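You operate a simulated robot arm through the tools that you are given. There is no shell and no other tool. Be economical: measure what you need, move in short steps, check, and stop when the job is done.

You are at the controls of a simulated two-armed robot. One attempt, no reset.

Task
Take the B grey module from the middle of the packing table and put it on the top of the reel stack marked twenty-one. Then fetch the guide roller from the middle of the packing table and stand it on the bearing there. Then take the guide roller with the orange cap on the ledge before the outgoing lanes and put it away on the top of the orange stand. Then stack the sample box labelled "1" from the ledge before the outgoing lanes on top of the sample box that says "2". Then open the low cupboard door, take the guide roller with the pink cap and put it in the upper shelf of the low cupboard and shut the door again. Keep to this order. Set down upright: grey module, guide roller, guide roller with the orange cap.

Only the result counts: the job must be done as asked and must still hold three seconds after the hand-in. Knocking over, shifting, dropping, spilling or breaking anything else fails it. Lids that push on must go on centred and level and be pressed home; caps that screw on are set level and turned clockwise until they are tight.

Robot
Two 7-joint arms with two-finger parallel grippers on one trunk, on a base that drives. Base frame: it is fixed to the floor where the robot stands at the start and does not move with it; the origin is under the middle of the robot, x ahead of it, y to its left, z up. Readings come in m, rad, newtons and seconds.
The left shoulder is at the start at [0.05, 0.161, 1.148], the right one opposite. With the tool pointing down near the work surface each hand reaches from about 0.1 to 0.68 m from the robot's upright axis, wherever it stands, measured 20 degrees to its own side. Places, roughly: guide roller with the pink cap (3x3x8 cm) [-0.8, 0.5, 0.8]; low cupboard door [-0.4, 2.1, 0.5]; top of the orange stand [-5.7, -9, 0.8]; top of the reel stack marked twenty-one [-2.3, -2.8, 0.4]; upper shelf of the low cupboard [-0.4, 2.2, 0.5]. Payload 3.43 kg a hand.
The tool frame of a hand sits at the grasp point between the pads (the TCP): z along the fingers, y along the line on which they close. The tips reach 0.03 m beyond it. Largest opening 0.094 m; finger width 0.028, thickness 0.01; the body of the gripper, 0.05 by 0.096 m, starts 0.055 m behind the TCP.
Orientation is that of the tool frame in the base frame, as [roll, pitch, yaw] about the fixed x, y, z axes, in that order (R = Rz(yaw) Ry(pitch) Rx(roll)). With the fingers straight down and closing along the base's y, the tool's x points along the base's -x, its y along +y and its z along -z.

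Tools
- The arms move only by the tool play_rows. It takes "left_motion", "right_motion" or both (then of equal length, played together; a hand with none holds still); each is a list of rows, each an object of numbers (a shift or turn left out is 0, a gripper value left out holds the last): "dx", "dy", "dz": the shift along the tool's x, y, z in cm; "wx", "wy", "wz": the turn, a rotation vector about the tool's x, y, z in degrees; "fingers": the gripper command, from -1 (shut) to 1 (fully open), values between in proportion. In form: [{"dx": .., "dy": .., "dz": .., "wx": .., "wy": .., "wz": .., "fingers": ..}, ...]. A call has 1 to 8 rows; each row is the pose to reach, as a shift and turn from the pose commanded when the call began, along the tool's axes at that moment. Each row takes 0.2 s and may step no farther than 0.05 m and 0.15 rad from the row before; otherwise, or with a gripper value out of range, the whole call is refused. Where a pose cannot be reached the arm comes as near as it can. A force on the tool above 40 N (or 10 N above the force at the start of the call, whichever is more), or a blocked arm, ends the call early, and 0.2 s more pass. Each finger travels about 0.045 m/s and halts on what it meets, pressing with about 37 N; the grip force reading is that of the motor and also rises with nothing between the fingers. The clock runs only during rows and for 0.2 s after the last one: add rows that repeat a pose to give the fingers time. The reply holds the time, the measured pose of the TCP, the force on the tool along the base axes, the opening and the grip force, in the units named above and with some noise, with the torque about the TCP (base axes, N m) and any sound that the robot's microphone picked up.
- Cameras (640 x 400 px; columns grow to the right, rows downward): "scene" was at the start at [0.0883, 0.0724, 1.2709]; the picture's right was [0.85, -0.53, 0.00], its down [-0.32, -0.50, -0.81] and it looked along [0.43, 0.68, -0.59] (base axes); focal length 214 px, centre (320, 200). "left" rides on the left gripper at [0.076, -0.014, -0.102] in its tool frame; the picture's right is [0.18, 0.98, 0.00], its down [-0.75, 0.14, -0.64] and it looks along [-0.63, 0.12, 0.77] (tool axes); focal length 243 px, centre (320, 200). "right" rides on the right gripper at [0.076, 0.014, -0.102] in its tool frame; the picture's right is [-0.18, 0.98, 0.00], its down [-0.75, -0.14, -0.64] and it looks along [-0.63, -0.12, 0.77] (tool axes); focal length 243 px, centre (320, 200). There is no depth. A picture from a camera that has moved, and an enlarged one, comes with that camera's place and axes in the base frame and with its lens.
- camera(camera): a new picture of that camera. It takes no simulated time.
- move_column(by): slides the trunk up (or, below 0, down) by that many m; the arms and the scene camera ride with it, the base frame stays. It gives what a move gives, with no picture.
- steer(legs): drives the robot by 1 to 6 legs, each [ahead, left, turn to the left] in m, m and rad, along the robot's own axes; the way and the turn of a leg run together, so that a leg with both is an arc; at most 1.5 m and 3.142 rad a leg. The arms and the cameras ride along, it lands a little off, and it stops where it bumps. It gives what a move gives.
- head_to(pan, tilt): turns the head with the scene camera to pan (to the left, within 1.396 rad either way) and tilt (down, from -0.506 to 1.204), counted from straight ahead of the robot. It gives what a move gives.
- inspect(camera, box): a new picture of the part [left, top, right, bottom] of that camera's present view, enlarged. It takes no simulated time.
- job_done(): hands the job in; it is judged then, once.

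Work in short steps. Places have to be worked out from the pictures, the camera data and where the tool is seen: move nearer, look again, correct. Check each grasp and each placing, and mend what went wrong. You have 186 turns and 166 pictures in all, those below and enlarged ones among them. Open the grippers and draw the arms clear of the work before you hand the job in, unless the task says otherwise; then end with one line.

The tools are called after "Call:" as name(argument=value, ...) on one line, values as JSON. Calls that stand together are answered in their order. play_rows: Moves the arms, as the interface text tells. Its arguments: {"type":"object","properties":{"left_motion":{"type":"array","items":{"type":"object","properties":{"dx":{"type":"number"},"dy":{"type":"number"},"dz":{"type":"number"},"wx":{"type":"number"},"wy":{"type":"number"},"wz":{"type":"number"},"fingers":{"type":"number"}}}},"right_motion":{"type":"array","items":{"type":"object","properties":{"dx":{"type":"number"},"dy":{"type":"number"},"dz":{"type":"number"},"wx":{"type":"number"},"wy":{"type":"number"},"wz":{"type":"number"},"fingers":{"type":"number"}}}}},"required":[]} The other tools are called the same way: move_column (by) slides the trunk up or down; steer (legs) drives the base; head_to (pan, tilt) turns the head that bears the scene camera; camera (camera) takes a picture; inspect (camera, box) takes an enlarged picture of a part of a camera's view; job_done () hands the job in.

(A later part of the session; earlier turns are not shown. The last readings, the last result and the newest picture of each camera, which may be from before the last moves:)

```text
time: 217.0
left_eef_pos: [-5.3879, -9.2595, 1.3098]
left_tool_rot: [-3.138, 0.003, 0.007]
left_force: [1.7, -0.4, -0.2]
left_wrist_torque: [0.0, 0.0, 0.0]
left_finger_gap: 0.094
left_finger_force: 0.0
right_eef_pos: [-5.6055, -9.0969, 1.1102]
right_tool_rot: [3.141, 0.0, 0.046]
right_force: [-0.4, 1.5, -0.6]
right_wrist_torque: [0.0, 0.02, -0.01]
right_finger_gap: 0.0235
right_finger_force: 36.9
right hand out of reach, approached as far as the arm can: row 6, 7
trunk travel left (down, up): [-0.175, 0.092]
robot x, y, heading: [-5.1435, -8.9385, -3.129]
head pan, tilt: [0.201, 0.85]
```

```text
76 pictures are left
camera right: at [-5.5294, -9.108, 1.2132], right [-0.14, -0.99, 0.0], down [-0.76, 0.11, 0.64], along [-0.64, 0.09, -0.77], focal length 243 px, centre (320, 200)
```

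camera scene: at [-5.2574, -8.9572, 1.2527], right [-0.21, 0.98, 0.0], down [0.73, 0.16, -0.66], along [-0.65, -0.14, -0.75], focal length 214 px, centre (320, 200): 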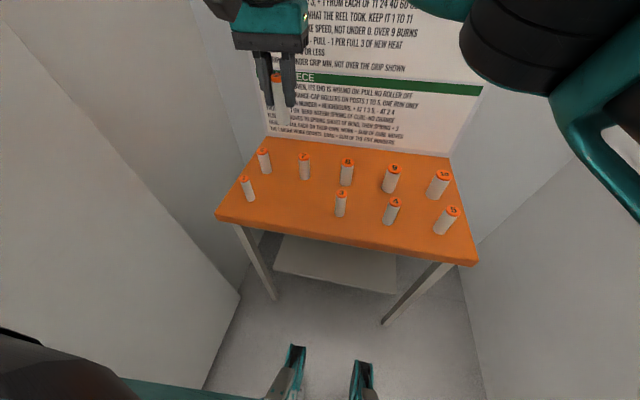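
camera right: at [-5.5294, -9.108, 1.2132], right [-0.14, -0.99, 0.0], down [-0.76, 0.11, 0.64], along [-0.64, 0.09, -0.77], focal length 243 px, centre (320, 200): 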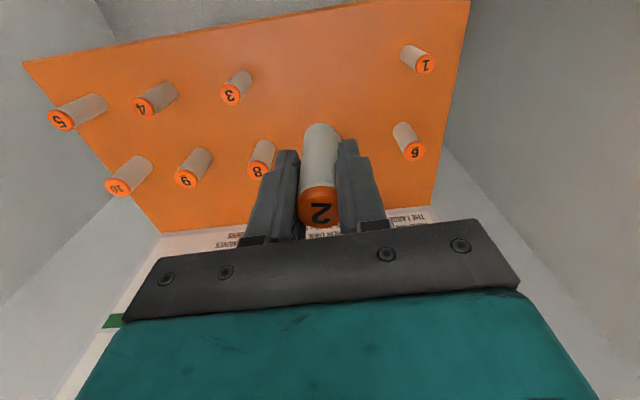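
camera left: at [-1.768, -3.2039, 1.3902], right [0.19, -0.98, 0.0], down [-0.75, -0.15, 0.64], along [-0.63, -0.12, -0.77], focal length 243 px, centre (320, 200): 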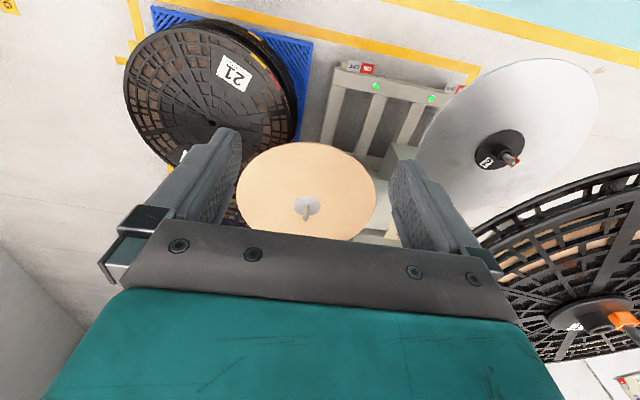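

Slightly beyond comfortable reach; I shift the base 3 cm left and 3 cm ahead, then lower the hand over slot 2.

Call:
steer(legs=[[0.03, 0.03, 0.0]])

Call:
play_rows(right_motion=[{"dx": 1.5, "dy": -1, "dz": 2}, {"dx": 3.5, "dy": -2.4, "dz": 4}, {"dx": 3.5, "dy": -2.4, "dz": 8}, {"dx": 3.5, "dy": -2.4, "dz": 12}, {"dx": 3.5, "dy": -2.4, "dz": 15}, {"dx": 3.5, "dy": -2.4, "dz": 15}])

Call:
camera(camera="right")

Call:
inspect(camera="scene", box=[210, 90, 410, 270])

```text
time: 217.9
left_eef_pos: [-5.4182, -9.29, 1.3106]
left_tool_rot: [-3.14, 0.004, 0.009]
left_force: [-0.8, -0.2, -0.5]
left_wrist_torque: [0.02, -0.02, 0.01]
left_finger_gap: 0.0939
left_finger_force: 0.0
right_eef_pos: [-5.6355, -9.1279, 1.1093]
right_tool_rot: [-3.141, 0.0, 0.046]
right_force: [-0.4, -0.7, -0.6]
right_wrist_torque: [0.03, -0.02, -0.02]
right_finger_gap: 0.0233
right_finger_force: 37.6
trunk travel left (down, up): [-0.175, 0.092]
robot x, y, heading: [-5.1753, -8.9718, -3.133]
head pan, tilt: [0.201, 0.85]
```

```text
time: 219.3
left_eef_pos: [-5.4176, -9.289, 1.3111]
left_tool_rot: [-3.139, 0.004, 0.008]
left_force: [0.9, 0.0, 0.5]
left_wrist_torque: [0.02, -0.02, 0.01]
left_finger_gap: 0.0942
left_finger_force: 0.1
right_eef_pos: [-5.6023, -9.1032, 0.9606]
right_tool_rot: [3.14, 0.002, 0.046]
right_force: [-0.3, 0.8, 0.3]
right_wrist_torque: [0.01, -0.01, -0.02]
right_finger_gap: 0.0233
right_finger_force: 37.2
trunk travel left (down, up): [-0.175, 0.092]
robot x, y, heading: [-5.1678, -8.9705, -3.129]
head pan, tilt: [0.201, 0.85]
```

```text
75 pictures are left
camera right: at [-5.5252, -9.1139, 1.0643], right [-0.14, -0.99, 0.0], down [-0.76, 0.11, 0.64], along [-0.64, 0.09, -0.77], focal length 243 px, centre (320, 200)
```

right: 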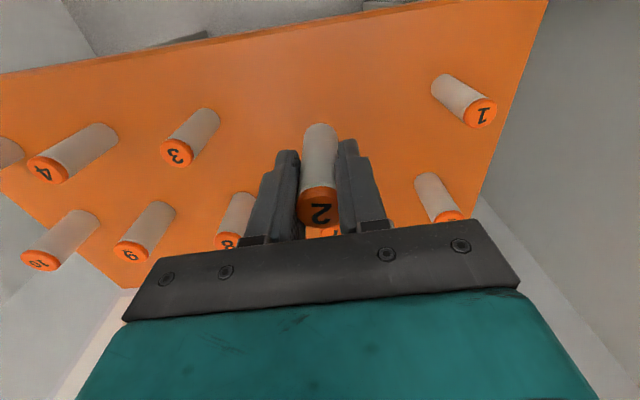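

```text
2.22 times, centred on (310, 180) of scene
camera zoom: at [-5.2871, -8.987, 1.2527], right [-0.21, 0.98, 0.0], down [0.73, 0.16, -0.66], along [-0.65, -0.14, -0.75], focal length 477 px, centre (342, 244)
```

zoom: 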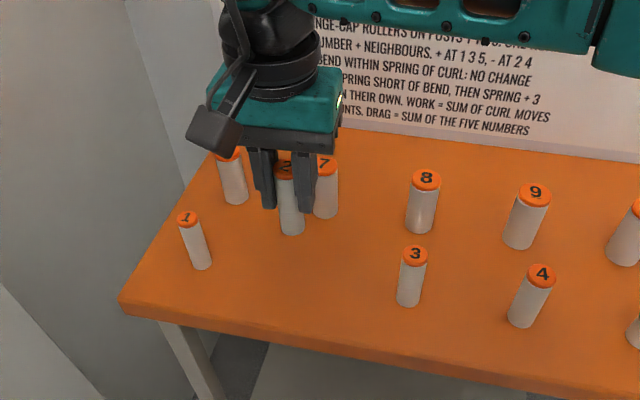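

Good spot between 1 and 3. I descend until near contact.

Call:
play_rows(right_motion=[{"dz": 3}, {"dz": 6}, {"dz": 8}, {"dz": 9}, {"dz": 9}])

Call:
inspect(camera="scene", box=[210, 110, 370, 250])

```text
time: 220.5
left_eef_pos: [-5.4176, -9.29, 1.3104]
left_tool_rot: [-3.139, 0.003, 0.008]
left_force: [0.4, -0.5, 0.8]
left_wrist_torque: [0.01, -0.02, -0.01]
left_finger_gap: 0.0939
left_finger_force: 0.0
right_eef_pos: [-5.601, -9.1026, 0.8693]
right_tool_rot: [3.14, 0.003, 0.047]
right_force: [0.4, 0.2, 0.4]
right_wrist_torque: [-0.02, 0.01, -0.02]
right_finger_gap: 0.0234
right_finger_force: 36.9
trunk travel left (down, up): [-0.175, 0.092]
robot x, y, heading: [-5.1713, -8.9714, -3.133]
head pan, tilt: [0.201, 0.85]
```

```text
2.86 times, centred on (290, 180) of scene
camera zoom: at [-5.2871, -8.987, 1.2527], right [-0.21, 0.98, 0.0], down [0.73, 0.16, -0.66], along [-0.65, -0.14, -0.75], focal length 613 px, centre (406, 257)
```

zoom: 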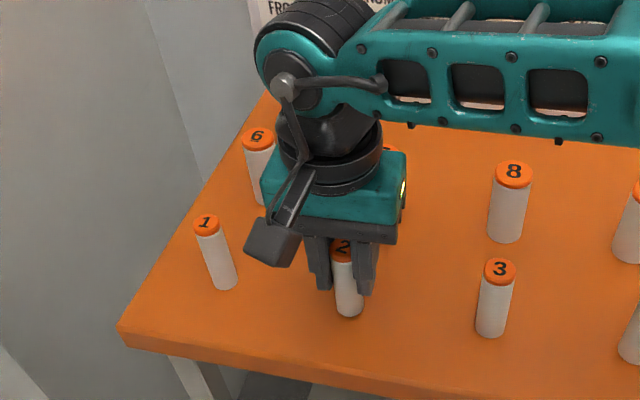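

Nearly down; final millimetres with force watch.

Call:
play_rows(right_motion=[{"dz": 0.4}, {"dz": 0.8}, {"dz": 1.2}, {"dz": 1.6}, {"dz": 2.0}, {"dz": 2.4}])

Call:
inspect(camera="scene", box=[250, 150, 350, 240])

```text
time: 221.5
left_eef_pos: [-5.4165, -9.2889, 1.3106]
left_tool_rot: [-3.141, 0.006, 0.01]
left_force: [-0.1, -0.2, 0.3]
left_wrist_torque: [-0.01, 0.02, -0.02]
left_finger_gap: 0.0938
left_finger_force: 0.0
right_eef_pos: [-5.6034, -9.1039, 0.8606]
right_tool_rot: [3.136, 0.008, 0.044]
right_force: [3.7, 2.9, 14.4]
right_wrist_torque: [0.34, -0.24, -0.03]
right_finger_gap: 0.0235
right_finger_force: 36.7
trunk travel left (down, up): [-0.175, 0.092]
robot x, y, heading: [-5.1738, -8.9703, -3.133]
head pan, tilt: [0.201, 0.85]
stopped in row 5 (right hand): the force on the tool passed its limit (the readings are from after the stop); the commanded pose is now the measured one
```

```text
4.44 times, centred on (300, 195) of scene
camera zoom: at [-5.2863, -8.9865, 1.2526], right [-0.21, 0.98, 0.0], down [0.73, 0.16, -0.66], along [-0.65, -0.14, -0.75], focal length 953 px, centre (409, 222)
```

zoom: 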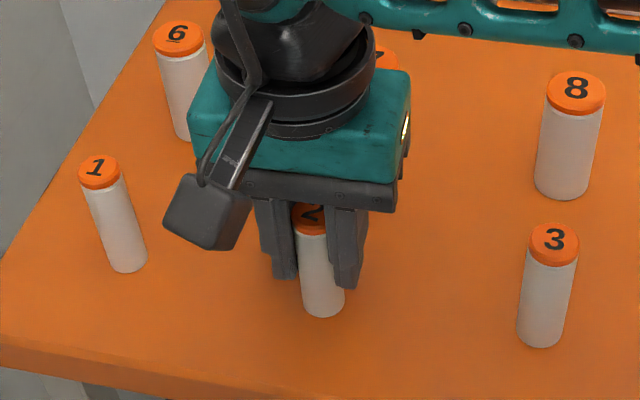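

Contact. I ease up 1 mm and open slowly.

Call:
play_rows(right_motion=[{"dz": -0.1}, {"dz": -0.15, "fingers": -0.4}, {"dz": -0.15, "fingers": -0.3}, {"dz": -0.15, "fingers": 0}, {"dz": -0.15, "fingers": 0.3}, {"dz": -0.15, "fingers": 0.5}, {"dz": -0.15, "fingers": 0.5}, {"dz": -0.15, "fingers": 0.5}])

Call:
camera(camera="right")

```text
time: 223.3
left_eef_pos: [-5.4182, -9.2895, 1.31]
left_tool_rot: [-3.14, 0.004, 0.009]
left_force: [0.2, -0.6, 0.2]
left_wrist_torque: [-0.02, 0.02, -0.02]
left_finger_gap: 0.0938
left_finger_force: 0.0
right_eef_pos: [-5.6031, -9.1026, 0.8595]
right_tool_rot: [3.138, 0.006, 0.044]
right_force: [0.3, 1.0, 0.1]
right_wrist_torque: [0.0, -0.03, 0.04]
right_finger_gap: 0.0704
right_finger_force: 0.1
trunk travel left (down, up): [-0.175, 0.092]
robot x, y, heading: [-5.1721, -8.9673, -3.137]
head pan, tilt: [0.201, 0.85]
```

```text
71 pictures are left
camera right: at [-5.5266, -9.1133, 0.962], right [-0.14, -0.99, 0.01], down [-0.75, 0.11, 0.65], along [-0.64, 0.09, -0.76], focal length 243 px, centre (320, 200)
```

right: 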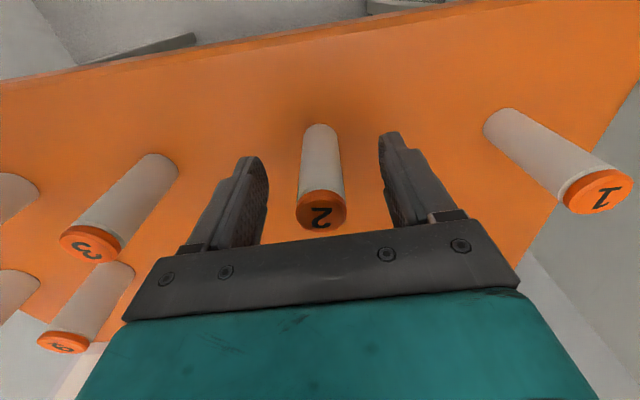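

The roller stands in slot 2. I lift straight up and move to the travel pose.

Call:
play_rows(right_motion=[{"dz": -4}, {"dz": -8}, {"dz": -12}, {"dz": -16}, {"dz": -20}, {"dz": -24}])

Call:
inspect(camera="scene", box=[210, 110, 370, 250])

Call:
play_rows(right_motion=[{"dx": -2, "dy": -4}, {"dx": -4, "dy": -8}, {"dx": -6, "dy": -12}, {"dx": -8, "dy": -16}, {"dx": -10, "dy": -20}], left_motion=[{"dx": -3, "dy": -1, "dz": 1}, {"dx": -6, "dy": -2, "dz": 2}, {"dx": -10, "dy": -3, "dz": 3}, {"dx": -14, "dy": -4, "dz": 4}, {"dx": -18, "dy": -5, "dz": 5}])

```text
time: 224.7
left_eef_pos: [-5.4179, -9.2907, 1.3112]
left_tool_rot: [-3.141, 0.003, 0.01]
left_force: [0.1, 0.1, -0.1]
left_wrist_torque: [-0.01, 0.0, 0.01]
left_finger_gap: 0.094
left_finger_force: 0.0
right_eef_pos: [-5.6019, -9.1011, 1.1003]
right_tool_rot: [3.138, 0.008, 0.045]
right_force: [0.1, 1.4, 0.4]
right_wrist_torque: [0.02, -0.03, 0.01]
right_finger_gap: 0.0702
right_finger_force: 0.1
trunk travel left (down, up): [-0.175, 0.092]
robot x, y, heading: [-5.1699, -8.9708, -3.129]
head pan, tilt: [0.201, 0.85]
```

```text
2.86 times, centred on (290, 180) of scene
camera zoom: at [-5.2868, -8.987, 1.2527], right [-0.21, 0.98, 0.0], down [0.73, 0.16, -0.66], along [-0.65, -0.14, -0.75], focal length 613 px, centre (406, 257)
```

zoom: 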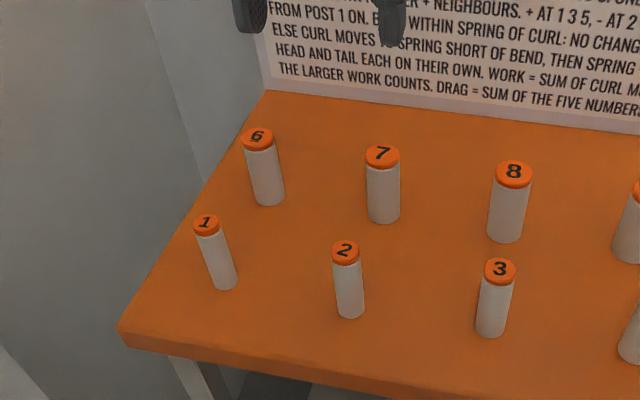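

```text
time: 225.9
left_eef_pos: [-5.6014, -9.2399, 1.261]
left_tool_rot: [3.141, 0.005, 0.007]
left_force: [-0.4, 0.6, 0.8]
left_wrist_torque: [-0.04, -0.02, 0.01]
left_finger_gap: 0.0939
left_finger_force: 0.0
right_eef_pos: [-5.7116, -8.9038, 1.0988]
right_tool_rot: [3.136, 0.008, 0.045]
right_force: [-0.2, -0.2, 0.4]
right_wrist_torque: [-0.02, 0.01, -0.03]
right_finger_gap: 0.0703
right_finger_force: 0.1
trunk travel left (down, up): [-0.175, 0.092]
robot x, y, heading: [-5.1732, -8.9662, -3.136]
head pan, tilt: [0.201, 0.85]
```

Roller 2 stands upright in its place. Now I back out of the passage by the same way.

Call:
steer(legs=[[-0.84, -0.03, 0], [-0.84, -0.03, 0], [-0.32, -0.27, 0], [-1.2, -0.15, 0], [-0.9, 0, 0]])

Call:
head_to(pan=-0.9, tilt=0.3)

Call:
camera(camera="scene")

```text
time: 246.5
left_eef_pos: [-1.5376, -8.7419, 1.2611]
left_tool_rot: [-3.138, 0.002, -0.005]
left_force: [-0.2, 0.2, 0.5]
left_wrist_torque: [0.04, 0.03, 0.02]
left_finger_gap: 0.094
left_finger_force: 0.1
right_eef_pos: [-1.6437, -8.4055, 1.099]
right_tool_rot: [3.138, 0.006, 0.032]
right_force: [0.0, 0.1, -0.3]
right_wrist_torque: [0.0, 0.0, -0.01]
right_finger_gap: 0.0706
right_finger_force: 0.0
trunk travel left (down, up): [-0.175, 0.092]
robot x, y, heading: [-1.1119, -8.4758, 3.137]
head pan, tilt: [0.201, 0.85]
```

```text
time: 247.9
left_eef_pos: [-1.5378, -8.7446, 1.2612]
left_tool_rot: [3.141, 0.005, -0.006]
left_force: [0.1, 0.1, 0.1]
left_wrist_torque: [0.0, -0.01, -0.02]
left_finger_gap: 0.094
left_finger_force: 0.1
right_eef_pos: [-1.6437, -8.4064, 1.1005]
right_tool_rot: [3.138, 0.007, 0.031]
right_force: [0.9, -0.1, 0.0]
right_wrist_torque: [0.0, -0.02, -0.01]
right_finger_gap: 0.0703
right_finger_force: 0.1
trunk travel left (down, up): [-0.175, 0.092]
robot x, y, heading: [-1.107, -8.4791, 3.138]
head pan, tilt: [-0.901, 0.3]
```

```text
69 pictures are left
camera scene: at [-1.2036, -8.4045, 1.3011], right [0.79, 0.62, 0.0], down [0.18, -0.23, -0.96], along [-0.59, 0.75, -0.3], focal length 214 px, centre (320, 200)
```

scene: 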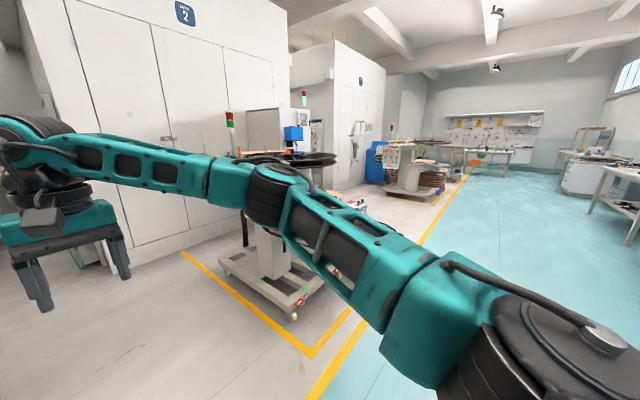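

I compact the arms, then turn and drive back up the aisle.

Call:
play_rows(right_motion=[{"dx": 4, "fingers": 1}, {"dx": 8}, {"dx": 12}, {"dx": 16}, {"dx": 20}, {"dx": 25}], left_motion=[{"dx": 3, "dy": 1}, {"dx": 6, "dy": 2}, {"dx": 9, "dy": 3}, {"dx": 12, "dy": 4}, {"dx": 15, "dy": 5}, {"dx": 18, "dy": 6}])

Call:
steer(legs=[[-0.25, 0, 0], [0, 0, -1.567], [1.5, 0, 0], [1.5, 0, 0], [1.5, 0, 0], [1.4, 0, 0]])

Call:
head_to(pan=0.0, tilt=0.3)

Call:
camera(camera="scene")

```text
time: 249.3
left_eef_pos: [-1.3561, -8.8039, 1.2601]
left_tool_rot: [-3.14, 0.005, -0.006]
left_force: [0.3, -0.6, 0.0]
left_wrist_torque: [0.01, -0.02, -0.01]
left_finger_gap: 0.0942
left_finger_force: 0.0
right_eef_pos: [-1.3942, -8.3971, 1.0978]
right_tool_rot: [3.138, 0.009, 0.034]
right_force: [0.7, -1.0, -0.2]
right_wrist_torque: [0.02, 0.02, 0.01]
right_finger_gap: 0.094
right_finger_force: 0.1
trunk travel left (down, up): [-0.175, 0.092]
robot x, y, heading: [-1.1082, -8.4734, 3.135]
head pan, tilt: [-0.901, 0.3]
```

```text
time: 282.3
left_eef_pos: [-1.3542, -2.3873, 1.2596]
left_tool_rot: [-3.139, 0.004, -1.552]
left_force: [-0.1, -0.1, 0.0]
left_wrist_torque: [-0.02, -0.03, -0.02]
left_finger_gap: 0.0939
left_finger_force: 0.1
right_eef_pos: [-0.9482, -2.341, 1.099]
right_tool_rot: [3.138, 0.007, -1.515]
right_force: [-0.7, 0.3, 0.5]
right_wrist_torque: [-0.02, 0.0, -0.02]
right_finger_gap: 0.0941
right_finger_force: 0.1
trunk travel left (down, up): [-0.175, 0.092]
robot x, y, heading: [-1.0248, -2.6312, 1.584]
head pan, tilt: [-0.901, 0.3]
```

```text
time: 283.5
left_eef_pos: [-1.3551, -2.387, 1.26]
left_tool_rot: [-3.14, 0.005, -1.552]
left_force: [-0.3, 0.0, -0.1]
left_wrist_torque: [-0.03, -0.01, 0.0]
left_finger_gap: 0.0937
left_finger_force: 0.1
right_eef_pos: [-0.9472, -2.3412, 1.0988]
right_tool_rot: [3.137, 0.007, -1.517]
right_force: [0.7, -0.1, -0.3]
right_wrist_torque: [0.0, -0.02, -0.01]
right_finger_gap: 0.0939
right_finger_force: 0.0
trunk travel left (down, up): [-0.175, 0.092]
robot x, y, heading: [-1.0202, -2.6341, 1.584]
head pan, tilt: [0.0, 0.3]
```

```text
68 pictures are left
camera scene: at [-1.0214, -2.4986, 1.3011], right [1.0, 0.02, 0.0], down [0.01, -0.3, -0.96], along [-0.02, 0.96, -0.3], focal length 214 px, centre (320, 200)
```

scene: 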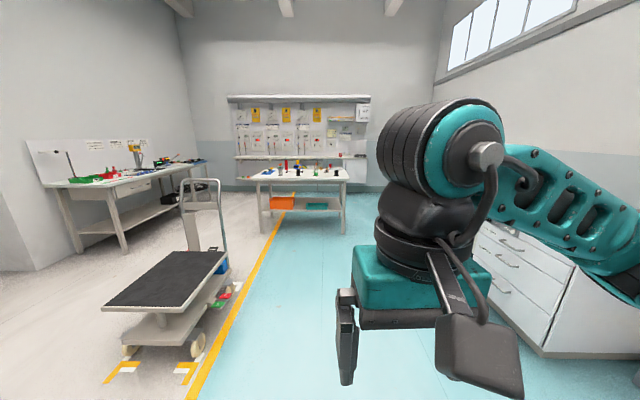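

Way is clear. I drive back to the ledge and face it.

Call:
steer(legs=[[1.3, -0.4, 0], [1.25, -0.38, 0], [0, 0, -1.584], [0.12, 0.53, 0], [0.12, 0.52, 0]])

Call:
head_to(pan=0.0, tilt=0.8)

Call:
camera(camera="scene")

```text
time: 305.8
left_eef_pos: [0.1309, 1.3289, 1.2601]
left_tool_rot: [-3.14, 0.003, -3.129]
left_force: [-0.4, 0.7, -0.3]
left_wrist_torque: [0.02, 0.0, -0.02]
left_finger_gap: 0.0941
left_finger_force: 0.0
right_eef_pos: [0.1751, 0.9223, 1.0975]
right_tool_rot: [3.137, 0.006, -3.093]
right_force: [0.8, -0.2, 0.9]
right_wrist_torque: [-0.02, -0.04, 0.0]
right_finger_gap: 0.094
right_finger_force: 0.1
trunk travel left (down, up): [-0.175, 0.092]
robot x, y, heading: [-0.1164, 0.9983, 0.013]
head pan, tilt: [0.0, 0.3]
```

```text
time: 306.7
left_eef_pos: [0.1306, 1.3301, 1.2599]
left_tool_rot: [-3.141, 0.003, -3.128]
left_force: [-0.4, -0.3, -0.4]
left_wrist_torque: [0.0, 0.02, 0.03]
left_finger_gap: 0.0938
left_finger_force: 0.1
right_eef_pos: [0.1747, 0.9226, 1.0977]
right_tool_rot: [3.138, 0.008, -3.091]
right_force: [0.3, 1.1, 0.6]
right_wrist_torque: [0.03, -0.03, 0.01]
right_finger_gap: 0.0941
right_finger_force: 0.0
trunk travel left (down, up): [-0.175, 0.092]
robot x, y, heading: [-0.1153, 0.9963, 0.007]
head pan, tilt: [0.0, 0.799]
```

```text
67 pictures are left
camera scene: at [0.0083, 0.9973, 1.2568], right [0.01, -1.0, 0.0], down [-0.72, -0.01, -0.7], along [0.7, 0.01, -0.72], focal length 214 px, centre (320, 200)
```

scene: 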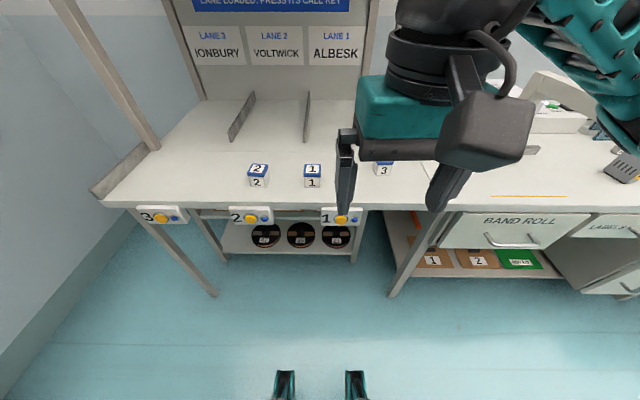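

I move 10 cm ahead and 12 cm left, then bring the right hand near the boxes.

Call:
steer(legs=[[0.1, 0.12, 0]])

Call:
play_rows(right_motion=[{"dx": -4, "dy": -1}, {"dx": -8, "dy": -2}, {"dx": -12, "dy": -2}, {"dx": -15, "dy": -2}, {"dx": -15, "dy": -2}])

Call:
inspect(camera="scene", box=[220, 130, 420, 250])

Call:
camera(camera="right")

```text
time: 308.1
left_eef_pos: [0.2285, 1.4528, 1.2603]
left_tool_rot: [-3.14, 0.003, -3.128]
left_force: [0.8, 1.3, -0.2]
left_wrist_torque: [0.02, 0.0, -0.01]
left_finger_gap: 0.0942
left_finger_force: 0.1
right_eef_pos: [0.2743, 1.0454, 1.0977]
right_tool_rot: [3.139, 0.005, -3.091]
right_force: [0.1, 0.4, 0.4]
right_wrist_torque: [-0.03, -0.01, -0.01]
right_finger_gap: 0.0941
right_finger_force: 0.1
trunk travel left (down, up): [-0.175, 0.092]
robot x, y, heading: [-0.0149, 1.1216, 0.018]
head pan, tilt: [0.0, 0.799]
```

```text
time: 309.3
left_eef_pos: [0.2278, 1.4502, 1.2607]
left_tool_rot: [-3.141, 0.005, -3.124]
left_force: [0.1, -0.8, -0.8]
left_wrist_torque: [0.0, -0.04, -0.04]
left_finger_gap: 0.0938
left_finger_force: 0.0
right_eef_pos: [0.423, 1.0354, 1.0989]
right_tool_rot: [3.136, 0.009, -3.089]
right_force: [-0.5, -0.1, -0.5]
right_wrist_torque: [0.0, 0.0, 0.01]
right_finger_gap: 0.0941
right_finger_force: 0.0
trunk travel left (down, up): [-0.175, 0.092]
robot x, y, heading: [-0.0196, 1.1195, 0.017]
head pan, tilt: [0.0, 0.799]
```

```text
3.20 times, centred on (320, 190) of scene
camera zoom: at [0.1061, 1.1195, 1.2567], right [0.02, -1.0, 0.0], down [-0.72, -0.01, -0.7], along [0.7, 0.01, -0.72], focal length 686 px, centre (320, 232)
```

zoom: 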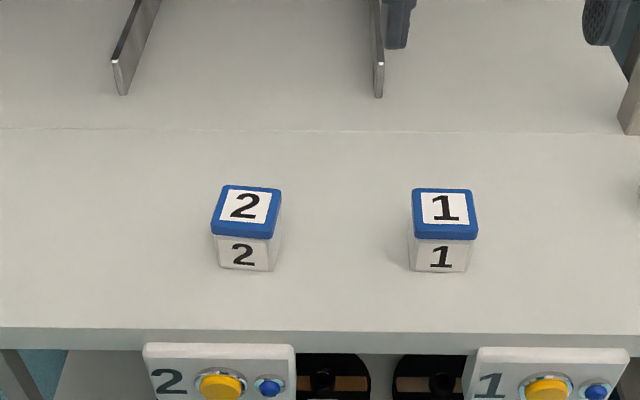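

```text
65 pictures are left
camera right: at [0.345, 1.0455, 1.2024], right [0.13, 0.99, 0.01], down [0.75, -0.1, 0.65], along [0.64, -0.08, -0.76], focal length 243 px, centre (320, 200)
```

right: 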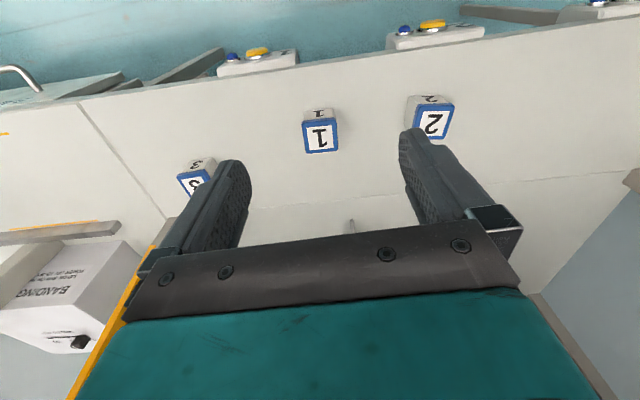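

Box 1's top centre ≈(0.50,1.027,0.876), box 2's ≈(0.50,1.186,0.876), about 5 cm wide. I go above box 1.

Call:
play_rows(right_motion=[{"dx": -3.5, "dy": -0.6, "dz": 3, "wz": 2}, {"dx": -7.6, "dy": -1.2, "dz": 5, "wz": 4}, {"dx": -7.6, "dy": -1.2, "dz": 9, "wz": 4}, {"dx": -7.6, "dy": -1.2, "dz": 13, "wz": 4}, {"dx": -7.6, "dy": -1.2, "dz": 15, "wz": 4}, {"dx": -7.6, "dy": -1.2, "dz": 15, "wz": 4}])

Call:
camera(camera="right")

Call:
inspect(camera="scene", box=[260, 130, 420, 240])

```text
time: 310.7
left_eef_pos: [0.228, 1.4523, 1.26]
left_tool_rot: [3.141, 0.003, -3.127]
left_force: [-0.8, -0.1, -0.2]
left_wrist_torque: [0.02, -0.02, -0.01]
left_finger_gap: 0.0943
left_finger_force: 0.1
right_eef_pos: [0.502, 1.0283, 0.9498]
right_tool_rot: [3.136, 0.009, 3.124]
right_force: [-0.3, -0.4, -0.3]
right_wrist_torque: [0.02, 0.02, 0.01]
right_finger_gap: 0.0938
right_finger_force: 0.0
trunk travel left (down, up): [-0.175, 0.092]
robot x, y, heading: [-0.0133, 1.1176, 0.021]
head pan, tilt: [0.0, 0.799]
```

```text
64 pictures are left
camera right: at [0.4236, 1.0427, 1.0527], right [0.2, 0.98, 0.01], down [0.75, -0.16, 0.65], along [0.63, -0.13, -0.76], focal length 243 px, centre (320, 200)
```

right: 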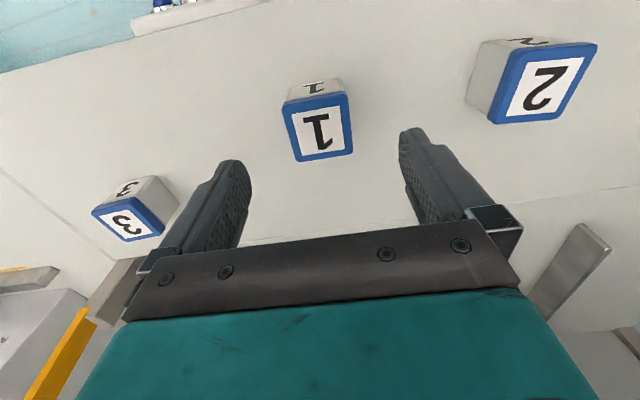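

```text
3.64 times, centred on (340, 185) of scene
camera zoom: at [0.1062, 1.1196, 1.2567], right [0.02, -1.0, 0.0], down [-0.72, -0.01, -0.7], along [0.7, 0.01, -0.72], focal length 780 px, centre (247, 254)
```

zoom: 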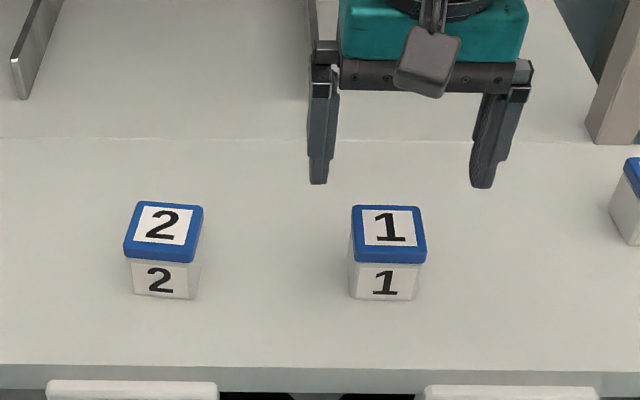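

Aligned. I descend to z≈0.868 and close.

Call:
play_rows(right_motion=[{"dz": 3}, {"dz": 6}, {"dz": 8}, {"dz": 8}, {"dz": 8, "fingers": -1}, {"dz": 8, "fingers": -1}, {"dz": 8, "fingers": -1}, {"dz": 8, "fingers": -1}])

Call:
camera(camera="right")

```text
time: 312.5
left_eef_pos: [0.2274, 1.4517, 1.2598]
left_tool_rot: [3.141, 0.004, -3.125]
left_force: [0.4, -0.1, -0.1]
left_wrist_torque: [0.02, 0.02, -0.01]
left_finger_gap: 0.0937
left_finger_force: 0.1
right_eef_pos: [0.5029, 1.0267, 0.8704]
right_tool_rot: [3.138, 0.008, 3.124]
right_force: [0.6, 0.5, 0.2]
right_wrist_torque: [0.03, 0.01, 0.01]
right_finger_gap: 0.0536
right_finger_force: 37.3
trunk travel left (down, up): [-0.175, 0.092]
robot x, y, heading: [-0.0163, 1.1174, 0.014]
head pan, tilt: [0.0, 0.799]
```

```text
62 pictures are left
camera right: at [0.425, 1.0418, 0.9732], right [0.2, 0.98, 0.01], down [0.75, -0.16, 0.65], along [0.63, -0.13, -0.76], focal length 243 px, centre (320, 200)
```

right: 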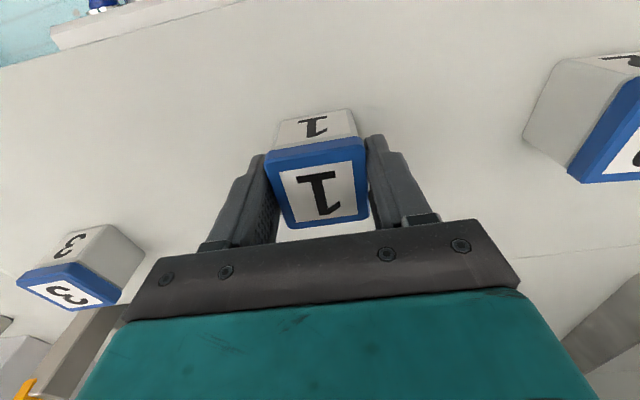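

Gripped. I lift 9 cm and carry it over box 2 (turning ~4° to match).

Call:
play_rows(right_motion=[{"dz": -4}, {"dz": -8.5}, {"dz": -9, "dy": 4, "wz": 1}, {"dz": -9, "dy": 8, "dx": 0.1, "wz": 2}, {"dz": -9, "dy": 12, "dx": 0.2, "wz": 3}, {"dz": -9, "dy": 15.8, "dx": 0.3, "wz": 4}, {"dz": -9, "dy": 15.8, "dx": 0.3, "wz": 4}])

Call:
camera(camera="right")

Call:
inspect(camera="scene", box=[230, 120, 390, 230])

```text
time: 314.1
left_eef_pos: [0.2276, 1.4521, 1.2598]
left_tool_rot: [3.14, 0.003, -3.126]
left_force: [0.8, -0.3, 0.5]
left_wrist_torque: [0.02, 0.0, 0.0]
left_finger_gap: 0.0942
left_finger_force: 0.0
right_eef_pos: [0.5021, 1.1834, 0.9604]
right_tool_rot: [3.137, 0.006, 3.055]
right_force: [0.3, -0.6, -1.0]
right_wrist_torque: [-0.01, -0.02, 0.02]
right_finger_gap: 0.0541
right_finger_force: 36.9
trunk travel left (down, up): [-0.175, 0.092]
robot x, y, heading: [-0.0127, 1.1153, 0.018]
head pan, tilt: [0.0, 0.799]
```

```text
61 pictures are left
camera right: at [0.4258, 1.2036, 1.0629], right [0.27, 0.96, 0.01], down [0.73, -0.21, 0.65], along [0.62, -0.17, -0.76], focal length 243 px, centre (320, 200)
```

right: 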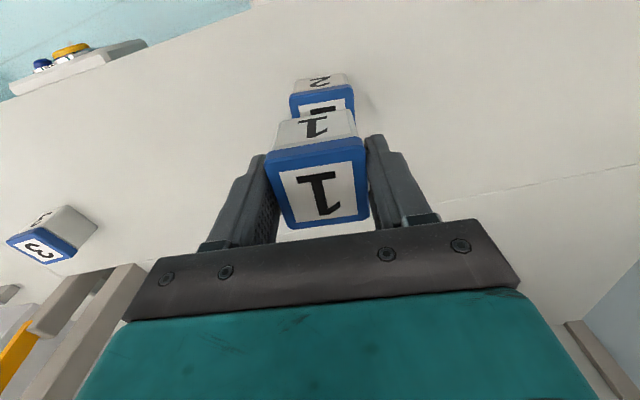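

```text
3.64 times, centred on (310, 175) of scene
camera zoom: at [0.1063, 1.1193, 1.2567], right [0.02, -1.0, 0.0], down [-0.72, -0.01, -0.7], along [0.7, 0.01, -0.72], focal length 780 px, centre (356, 291)
```

zoom: 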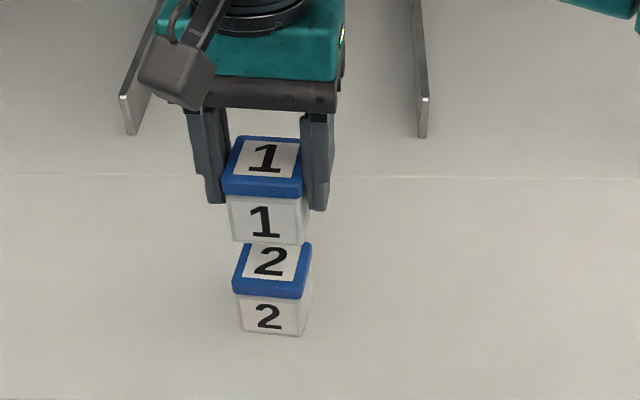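

Needs ~4 mm to the left; I correct and lower 3.6 cm.

Call:
play_rows(right_motion=[{"dy": 0.4, "dz": 1.5}, {"dy": 0.4, "dz": 3}, {"dy": 0.4, "dz": 3.6}, {"dy": 0.4, "dz": 3.6}])

Call:
inspect(camera="right", box=[250, 60, 390, 170])

Call:
inspect(camera="scene", box=[260, 140, 340, 220])

```text
time: 315.1
left_eef_pos: [0.2271, 1.4517, 1.2596]
left_tool_rot: [3.14, 0.005, -3.125]
left_force: [0.0, 0.3, -0.3]
left_wrist_torque: [0.02, -0.05, 0.01]
left_finger_gap: 0.0942
left_finger_force: 0.1
right_eef_pos: [0.5022, 1.1891, 0.9237]
right_tool_rot: [3.136, 0.005, 3.053]
right_force: [0.7, 0.2, -1.0]
right_wrist_torque: [-0.06, 0.01, 0.01]
right_finger_gap: 0.054
right_finger_force: 37.2
trunk travel left (down, up): [-0.175, 0.092]
robot x, y, heading: [-0.0173, 1.1193, 0.015]
head pan, tilt: [0.0, 0.799]
```

```text
3.64 times, centred on (320, 115) of right
camera zoom: at [0.4258, 1.2087, 1.0273], right [0.27, 0.96, 0.01], down [0.73, -0.21, 0.65], along [0.62, -0.17, -0.76], focal length 882 px, centre (320, 509)
```

zoom: 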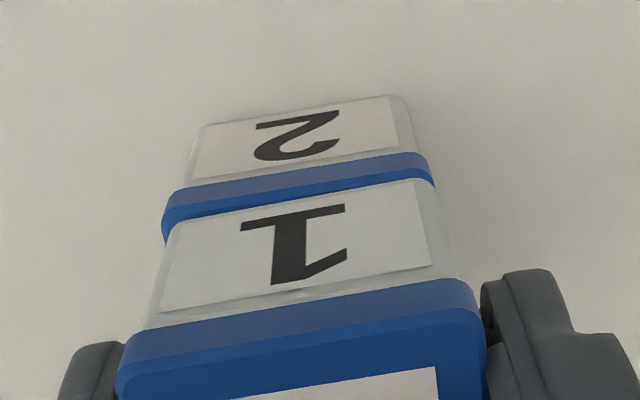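

```text
5.00 times, centred on (300, 180) of scene
camera zoom: at [0.1063, 1.1196, 1.2567], right [0.02, -1.0, 0.0], down [-0.72, -0.01, -0.7], along [0.7, 0.01, -0.72], focal length 1072 px, centre (420, 300)
```

zoom: 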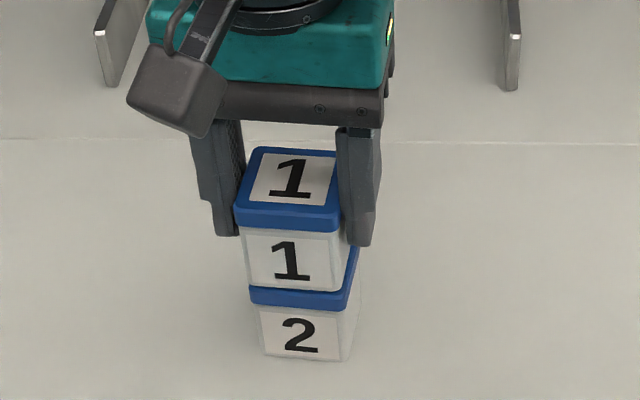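

Well aligned. I lower until contact.

Call:
play_rows(right_motion=[{"dz": 0.4}, {"dz": 0.8}, {"dz": 1.2}, {"dz": 1.5}, {"dz": 1.8}])

Call:
inspect(camera="scene", box=[260, 140, 340, 220])

```text
time: 316.3
left_eef_pos: [0.2262, 1.4505, 1.2615]
left_tool_rot: [3.141, 0.007, -3.127]
left_force: [-0.3, -0.2, 0.1]
left_wrist_torque: [-0.01, 0.0, 0.02]
left_finger_gap: 0.0939
left_finger_force: 0.0
right_eef_pos: [0.502, 1.1886, 0.9093]
right_tool_rot: [3.134, 0.013, 3.054]
right_force: [1.3, -0.8, 26.4]
right_wrist_torque: [-0.07, -0.03, 0.01]
right_finger_gap: 0.0538
right_finger_force: 36.3
trunk travel left (down, up): [-0.175, 0.092]
robot x, y, heading: [-0.0178, 1.1219, 0.017]
head pan, tilt: [0.0, 0.799]
```

```text
5.00 times, centred on (300, 180) of scene
camera zoom: at [0.1042, 1.1192, 1.2571], right [0.02, -1.0, 0.0], down [-0.72, -0.01, -0.7], along [0.7, 0.01, -0.72], focal length 1072 px, centre (420, 300)
```

zoom: 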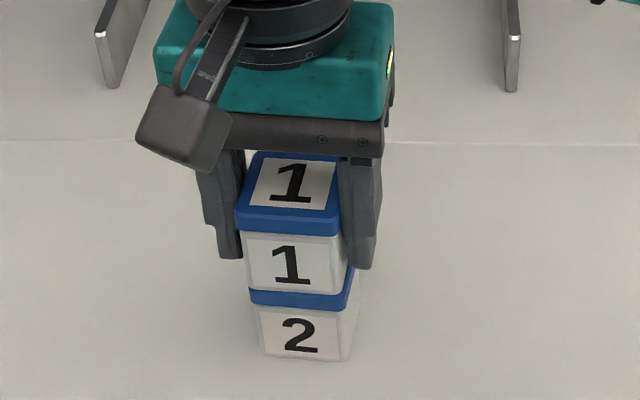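

Seated (the fingers slid slightly down the box). I open the fingers.

Call:
play_rows(right_motion=[{"dz": -0.9}, {"dz": -0.9, "fingers": 0.5}, {"dz": -0.9, "fingers": 1}, {"dz": -0.9, "fingers": 1}, {"dz": -0.9, "fingers": 1}, {"dz": -0.9, "fingers": 1}])

Call:
camera(camera="right")

```text
time: 317.7
left_eef_pos: [0.2277, 1.4521, 1.2592]
left_tool_rot: [3.141, 0.003, -3.125]
left_force: [0.8, 0.5, -0.6]
left_wrist_torque: [-0.03, -0.01, -0.04]
left_finger_gap: 0.0941
left_finger_force: 0.0
right_eef_pos: [0.5019, 1.1887, 0.9158]
right_tool_rot: [3.137, 0.008, 3.055]
right_force: [0.1, 0.4, 0.1]
right_wrist_torque: [0.04, 0.02, 0.0]
right_finger_gap: 0.0939
right_finger_force: 0.1
trunk travel left (down, up): [-0.175, 0.092]
robot x, y, heading: [-0.0136, 1.1196, 0.014]
head pan, tilt: [0.0, 0.799]
```

```text
56 pictures are left
camera right: at [0.4259, 1.2094, 1.0184], right [0.27, 0.96, 0.01], down [0.73, -0.21, 0.65], along [0.62, -0.17, -0.76], focal length 243 px, centre (320, 200)
```

right: 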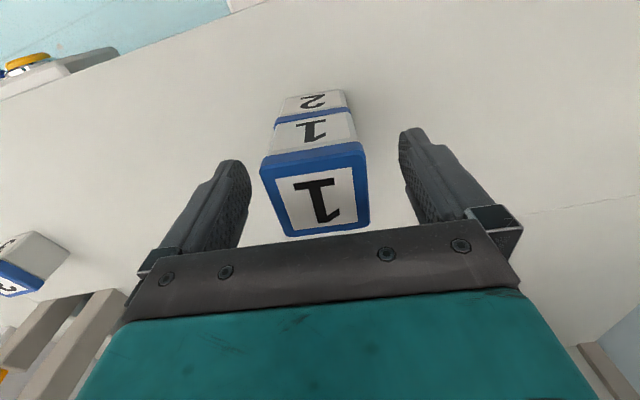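

Released and stacked. I lift away and check, then look toward the cupboard.

Call:
play_rows(right_motion=[{"dz": -4}, {"dz": -8}, {"dz": -12}, {"dz": -16}, {"dx": 4, "dy": -1, "dz": -18}, {"dx": 8.5, "dy": -2, "dz": -18}, {"dx": 13, "dy": -4, "dz": -18}, {"dx": 17, "dy": -6, "dz": -18}])

Call:
inspect(camera="scene", box=[240, 130, 400, 230])

Call:
head_to(pan=1.39, tilt=0.55)

Call:
camera(camera="scene")

```text
time: 319.5
left_eef_pos: [0.2271, 1.4524, 1.2597]
left_tool_rot: [3.141, 0.006, -3.125]
left_force: [0.2, -0.3, -0.2]
left_wrist_torque: [-0.01, -0.02, 0.02]
left_finger_gap: 0.0939
left_finger_force: 0.1
right_eef_pos: [0.3239, 1.1407, 1.0903]
right_tool_rot: [3.136, 0.007, 3.055]
right_force: [0.3, 0.3, 0.2]
right_wrist_torque: [0.02, -0.03, 0.01]
right_finger_gap: 0.0939
right_finger_force: 0.1
trunk travel left (down, up): [-0.175, 0.092]
robot x, y, heading: [-0.0182, 1.1208, 0.015]
head pan, tilt: [0.0, 0.799]
```

```text
4.00 times, centred on (320, 180) of scene
camera zoom: at [0.106, 1.1194, 1.2568], right [0.02, -1.0, 0.0], down [-0.72, -0.01, -0.7], along [0.7, 0.01, -0.72], focal length 858 px, centre (320, 280)
```

zoom: 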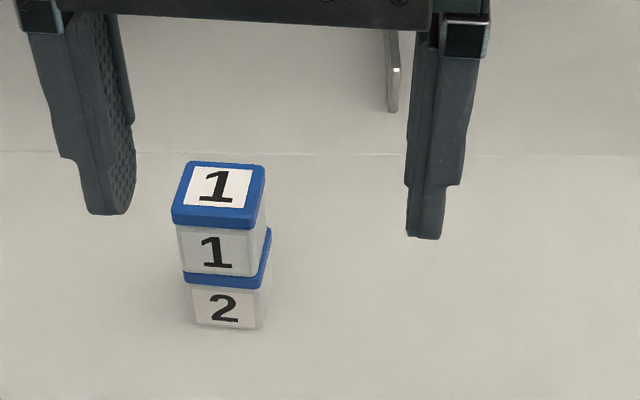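

```text
time: 321.1
left_eef_pos: [0.2274, 1.4523, 1.2604]
left_tool_rot: [-3.14, 0.003, -3.127]
left_force: [0.2, -0.4, 0.4]
left_wrist_torque: [0.01, -0.04, 0.01]
left_finger_gap: 0.0942
left_finger_force: 0.1
right_eef_pos: [0.3272, 1.1424, 1.0913]
right_tool_rot: [3.137, 0.008, 3.055]
right_force: [-0.2, 0.6, -0.7]
right_wrist_torque: [0.02, 0.0, 0.03]
right_finger_gap: 0.0939
right_finger_force: 0.1
trunk travel left (down, up): [-0.175, 0.092]
robot x, y, heading: [-0.0201, 1.1231, 0.008]
head pan, tilt: [1.389, 0.55]
```

```text
54 pictures are left
camera scene: at [0.0405, 1.2069, 1.2781], right [0.99, -0.17, 0.0], down [-0.09, -0.52, -0.85], along [0.14, 0.84, -0.52], focal length 214 px, centre (320, 200)
```

scene: 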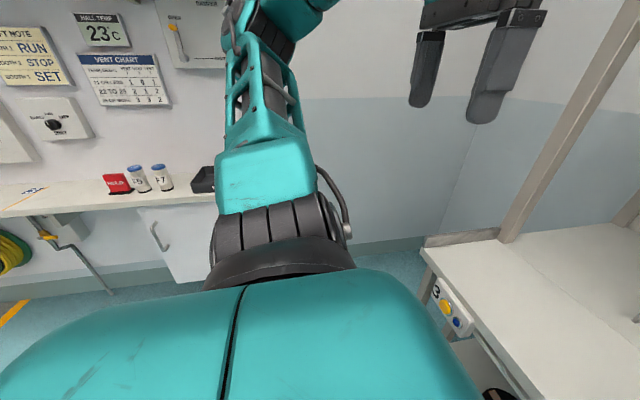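

Boxes are stacked well. The cupboard door with handle is at the left wall. I back up, turn left to face it.

Call:
steer(legs=[[-0.3, 0, 0], [0, 0, 1.56]])

Call:
head_to(pan=0.0, tilt=0.6)

Call:
camera(camera="scene")

Call:
head_to(pan=1.39, tilt=0.6)

Call:
camera(camera="scene")

```text
time: 326.9
left_eef_pos: [-0.6464, 1.3639, 1.2604]
left_tool_rot: [3.142, 0.003, -1.572]
left_force: [0.4, 0.2, -0.1]
left_wrist_torque: [0.02, -0.02, 0.01]
left_finger_gap: 0.0939
left_finger_force: 0.1
right_eef_pos: [-0.3351, 1.4564, 1.0913]
right_tool_rot: [3.136, 0.006, -1.674]
right_force: [-0.5, -0.7, -0.6]
right_wrist_torque: [-0.03, 0.01, -0.03]
right_finger_gap: 0.0941
right_finger_force: 0.0
trunk travel left (down, up): [-0.175, 0.092]
robot x, y, heading: [-0.3155, 1.1176, 1.567]
head pan, tilt: [1.389, 0.55]
```

```text
time: 328.4
left_eef_pos: [-0.6453, 1.3632, 1.2606]
left_tool_rot: [-3.14, 0.0, -1.571]
left_force: [0.4, -1.0, 0.4]
left_wrist_torque: [0.02, -0.05, 0.01]
left_finger_gap: 0.0938
left_finger_force: 0.0
right_eef_pos: [-0.3346, 1.4563, 1.0909]
right_tool_rot: [3.137, 0.006, -1.675]
right_force: [-0.3, -0.9, 0.4]
right_wrist_torque: [0.01, 0.0, 0.01]
right_finger_gap: 0.094
right_finger_force: 0.2
trunk travel left (down, up): [-0.175, 0.092]
robot x, y, heading: [-0.3151, 1.115, 1.568]
head pan, tilt: [0.0, 0.6]
```

```text
53 pictures are left
camera scene: at [-0.3153, 1.2413, 1.2736], right [1.0, 0.0, 0.0], down [0.0, -0.56, -0.83], along [0.0, 0.83, -0.56], focal length 214 px, centre (320, 200)
```

scene: 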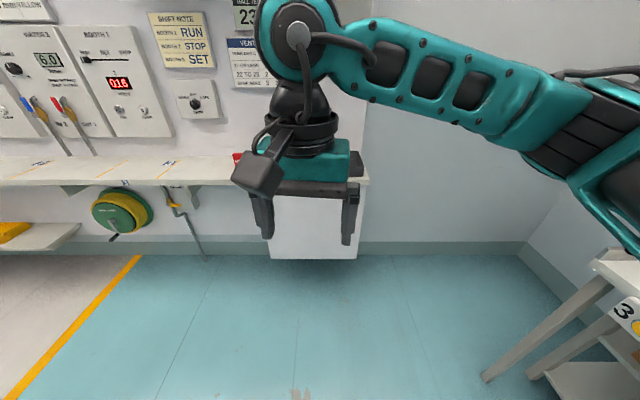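

```text
time: 329.9
left_eef_pos: [-0.6454, 1.3634, 1.259]
left_tool_rot: [3.141, 0.002, -1.57]
left_force: [-0.4, 0.7, -0.4]
left_wrist_torque: [-0.01, -0.02, 0.0]
left_finger_gap: 0.0942
left_finger_force: 0.1
right_eef_pos: [-0.334, 1.4564, 1.0913]
right_tool_rot: [3.136, 0.005, -1.674]
right_force: [0.2, 0.4, 0.6]
right_wrist_torque: [-0.01, 0.01, 0.02]
right_finger_gap: 0.0938
right_finger_force: 0.1
trunk travel left (down, up): [-0.175, 0.092]
robot x, y, heading: [-0.317, 1.1136, 1.567]
head pan, tilt: [1.389, 0.6]
```

```text
52 pictures are left
camera scene: at [-0.4023, 1.1691, 1.2736], right [0.18, 0.98, 0.0], down [0.56, -0.1, -0.83], along [-0.81, 0.15, -0.56], focal length 214 px, centre (320, 200)
```

scene: 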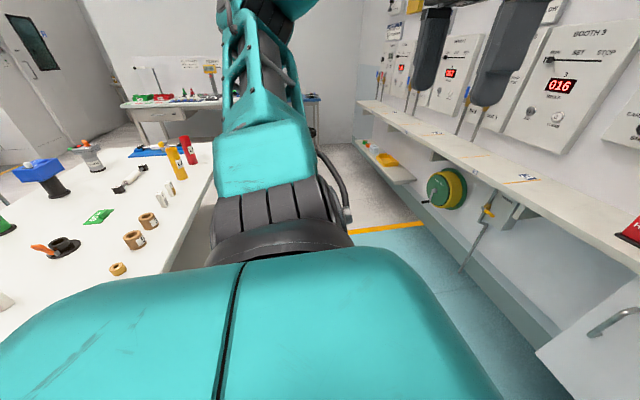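

I look with the right hand camera, which faces the cupboard.

Call:
camera(camera="right")

Call:
play_rows(right_motion=[{"dy": -4}, {"dy": -8}, {"dy": -12}, {"dy": -16}, {"dy": -20, "dz": -3}])

Call:
head_to(pan=0.0, tilt=0.6)

Call:
inspect(camera="scene", box=[220, 130, 420, 290])

```text
51 pictures are left
camera right: at [-0.3569, 1.3812, 1.194], right [-0.96, 0.28, 0.01], down [0.22, 0.73, 0.65], along [0.18, 0.62, -0.76], focal length 243 px, centre (320, 200)
```

right: 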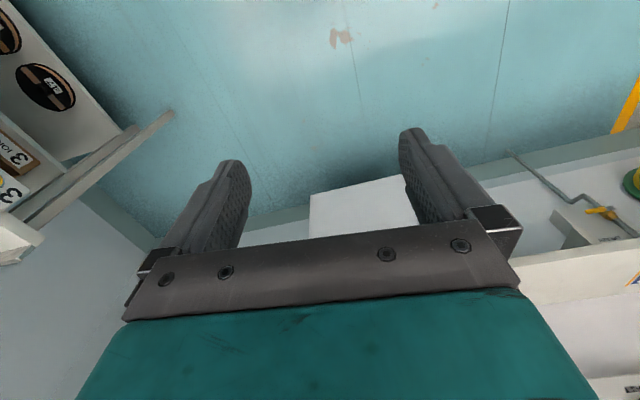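

```text
time: 331.1
left_eef_pos: [-0.6454, 1.364, 1.2613]
left_tool_rot: [3.141, 0.005, -1.57]
left_force: [0.0, 0.1, -0.9]
left_wrist_torque: [0.02, 0.03, -0.02]
left_finger_gap: 0.094
left_finger_force: 0.1
right_eef_pos: [-0.1343, 1.433, 1.1218]
right_tool_rot: [3.138, 0.01, -1.671]
right_force: [0.4, 0.5, -0.6]
right_wrist_torque: [-0.05, -0.04, -0.03]
right_finger_gap: 0.094
right_finger_force: 0.1
trunk travel left (down, up): [-0.175, 0.092]
robot x, y, heading: [-0.3179, 1.114, 1.571]
head pan, tilt: [1.389, 0.6]
```

```text
time: 332.7
left_eef_pos: [-0.6454, 1.3631, 1.2605]
left_tool_rot: [3.141, 0.003, -1.571]
left_force: [-0.7, 0.3, 0.1]
left_wrist_torque: [-0.02, 0.01, 0.03]
left_finger_gap: 0.0941
left_finger_force: 0.1
right_eef_pos: [-0.1357, 1.4337, 1.121]
right_tool_rot: [3.136, 0.006, -1.673]
right_force: [0.1, 0.5, -0.1]
right_wrist_torque: [0.0, 0.01, -0.02]
right_finger_gap: 0.0939
right_finger_force: 0.0
trunk travel left (down, up): [-0.175, 0.092]
robot x, y, heading: [-0.3195, 1.1158, 1.565]
head pan, tilt: [0.0, 0.6]
```

```text
2.50 times, centred on (320, 210) of scene
camera zoom: at [-0.3153, 1.2413, 1.2736], right [1.0, 0.0, 0.0], down [0.0, -0.56, -0.83], along [0.0, 0.83, -0.56], focal length 536 px, centre (320, 175)
```

zoom: 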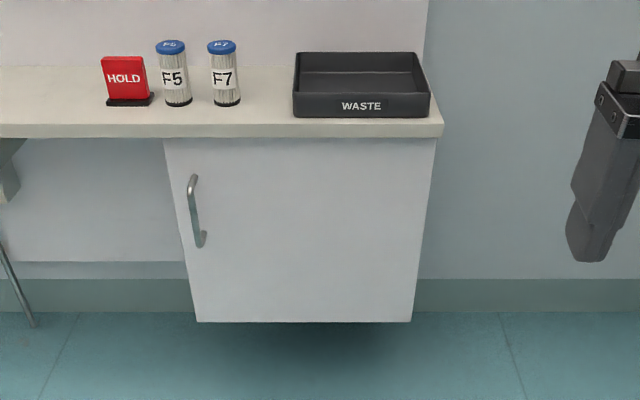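

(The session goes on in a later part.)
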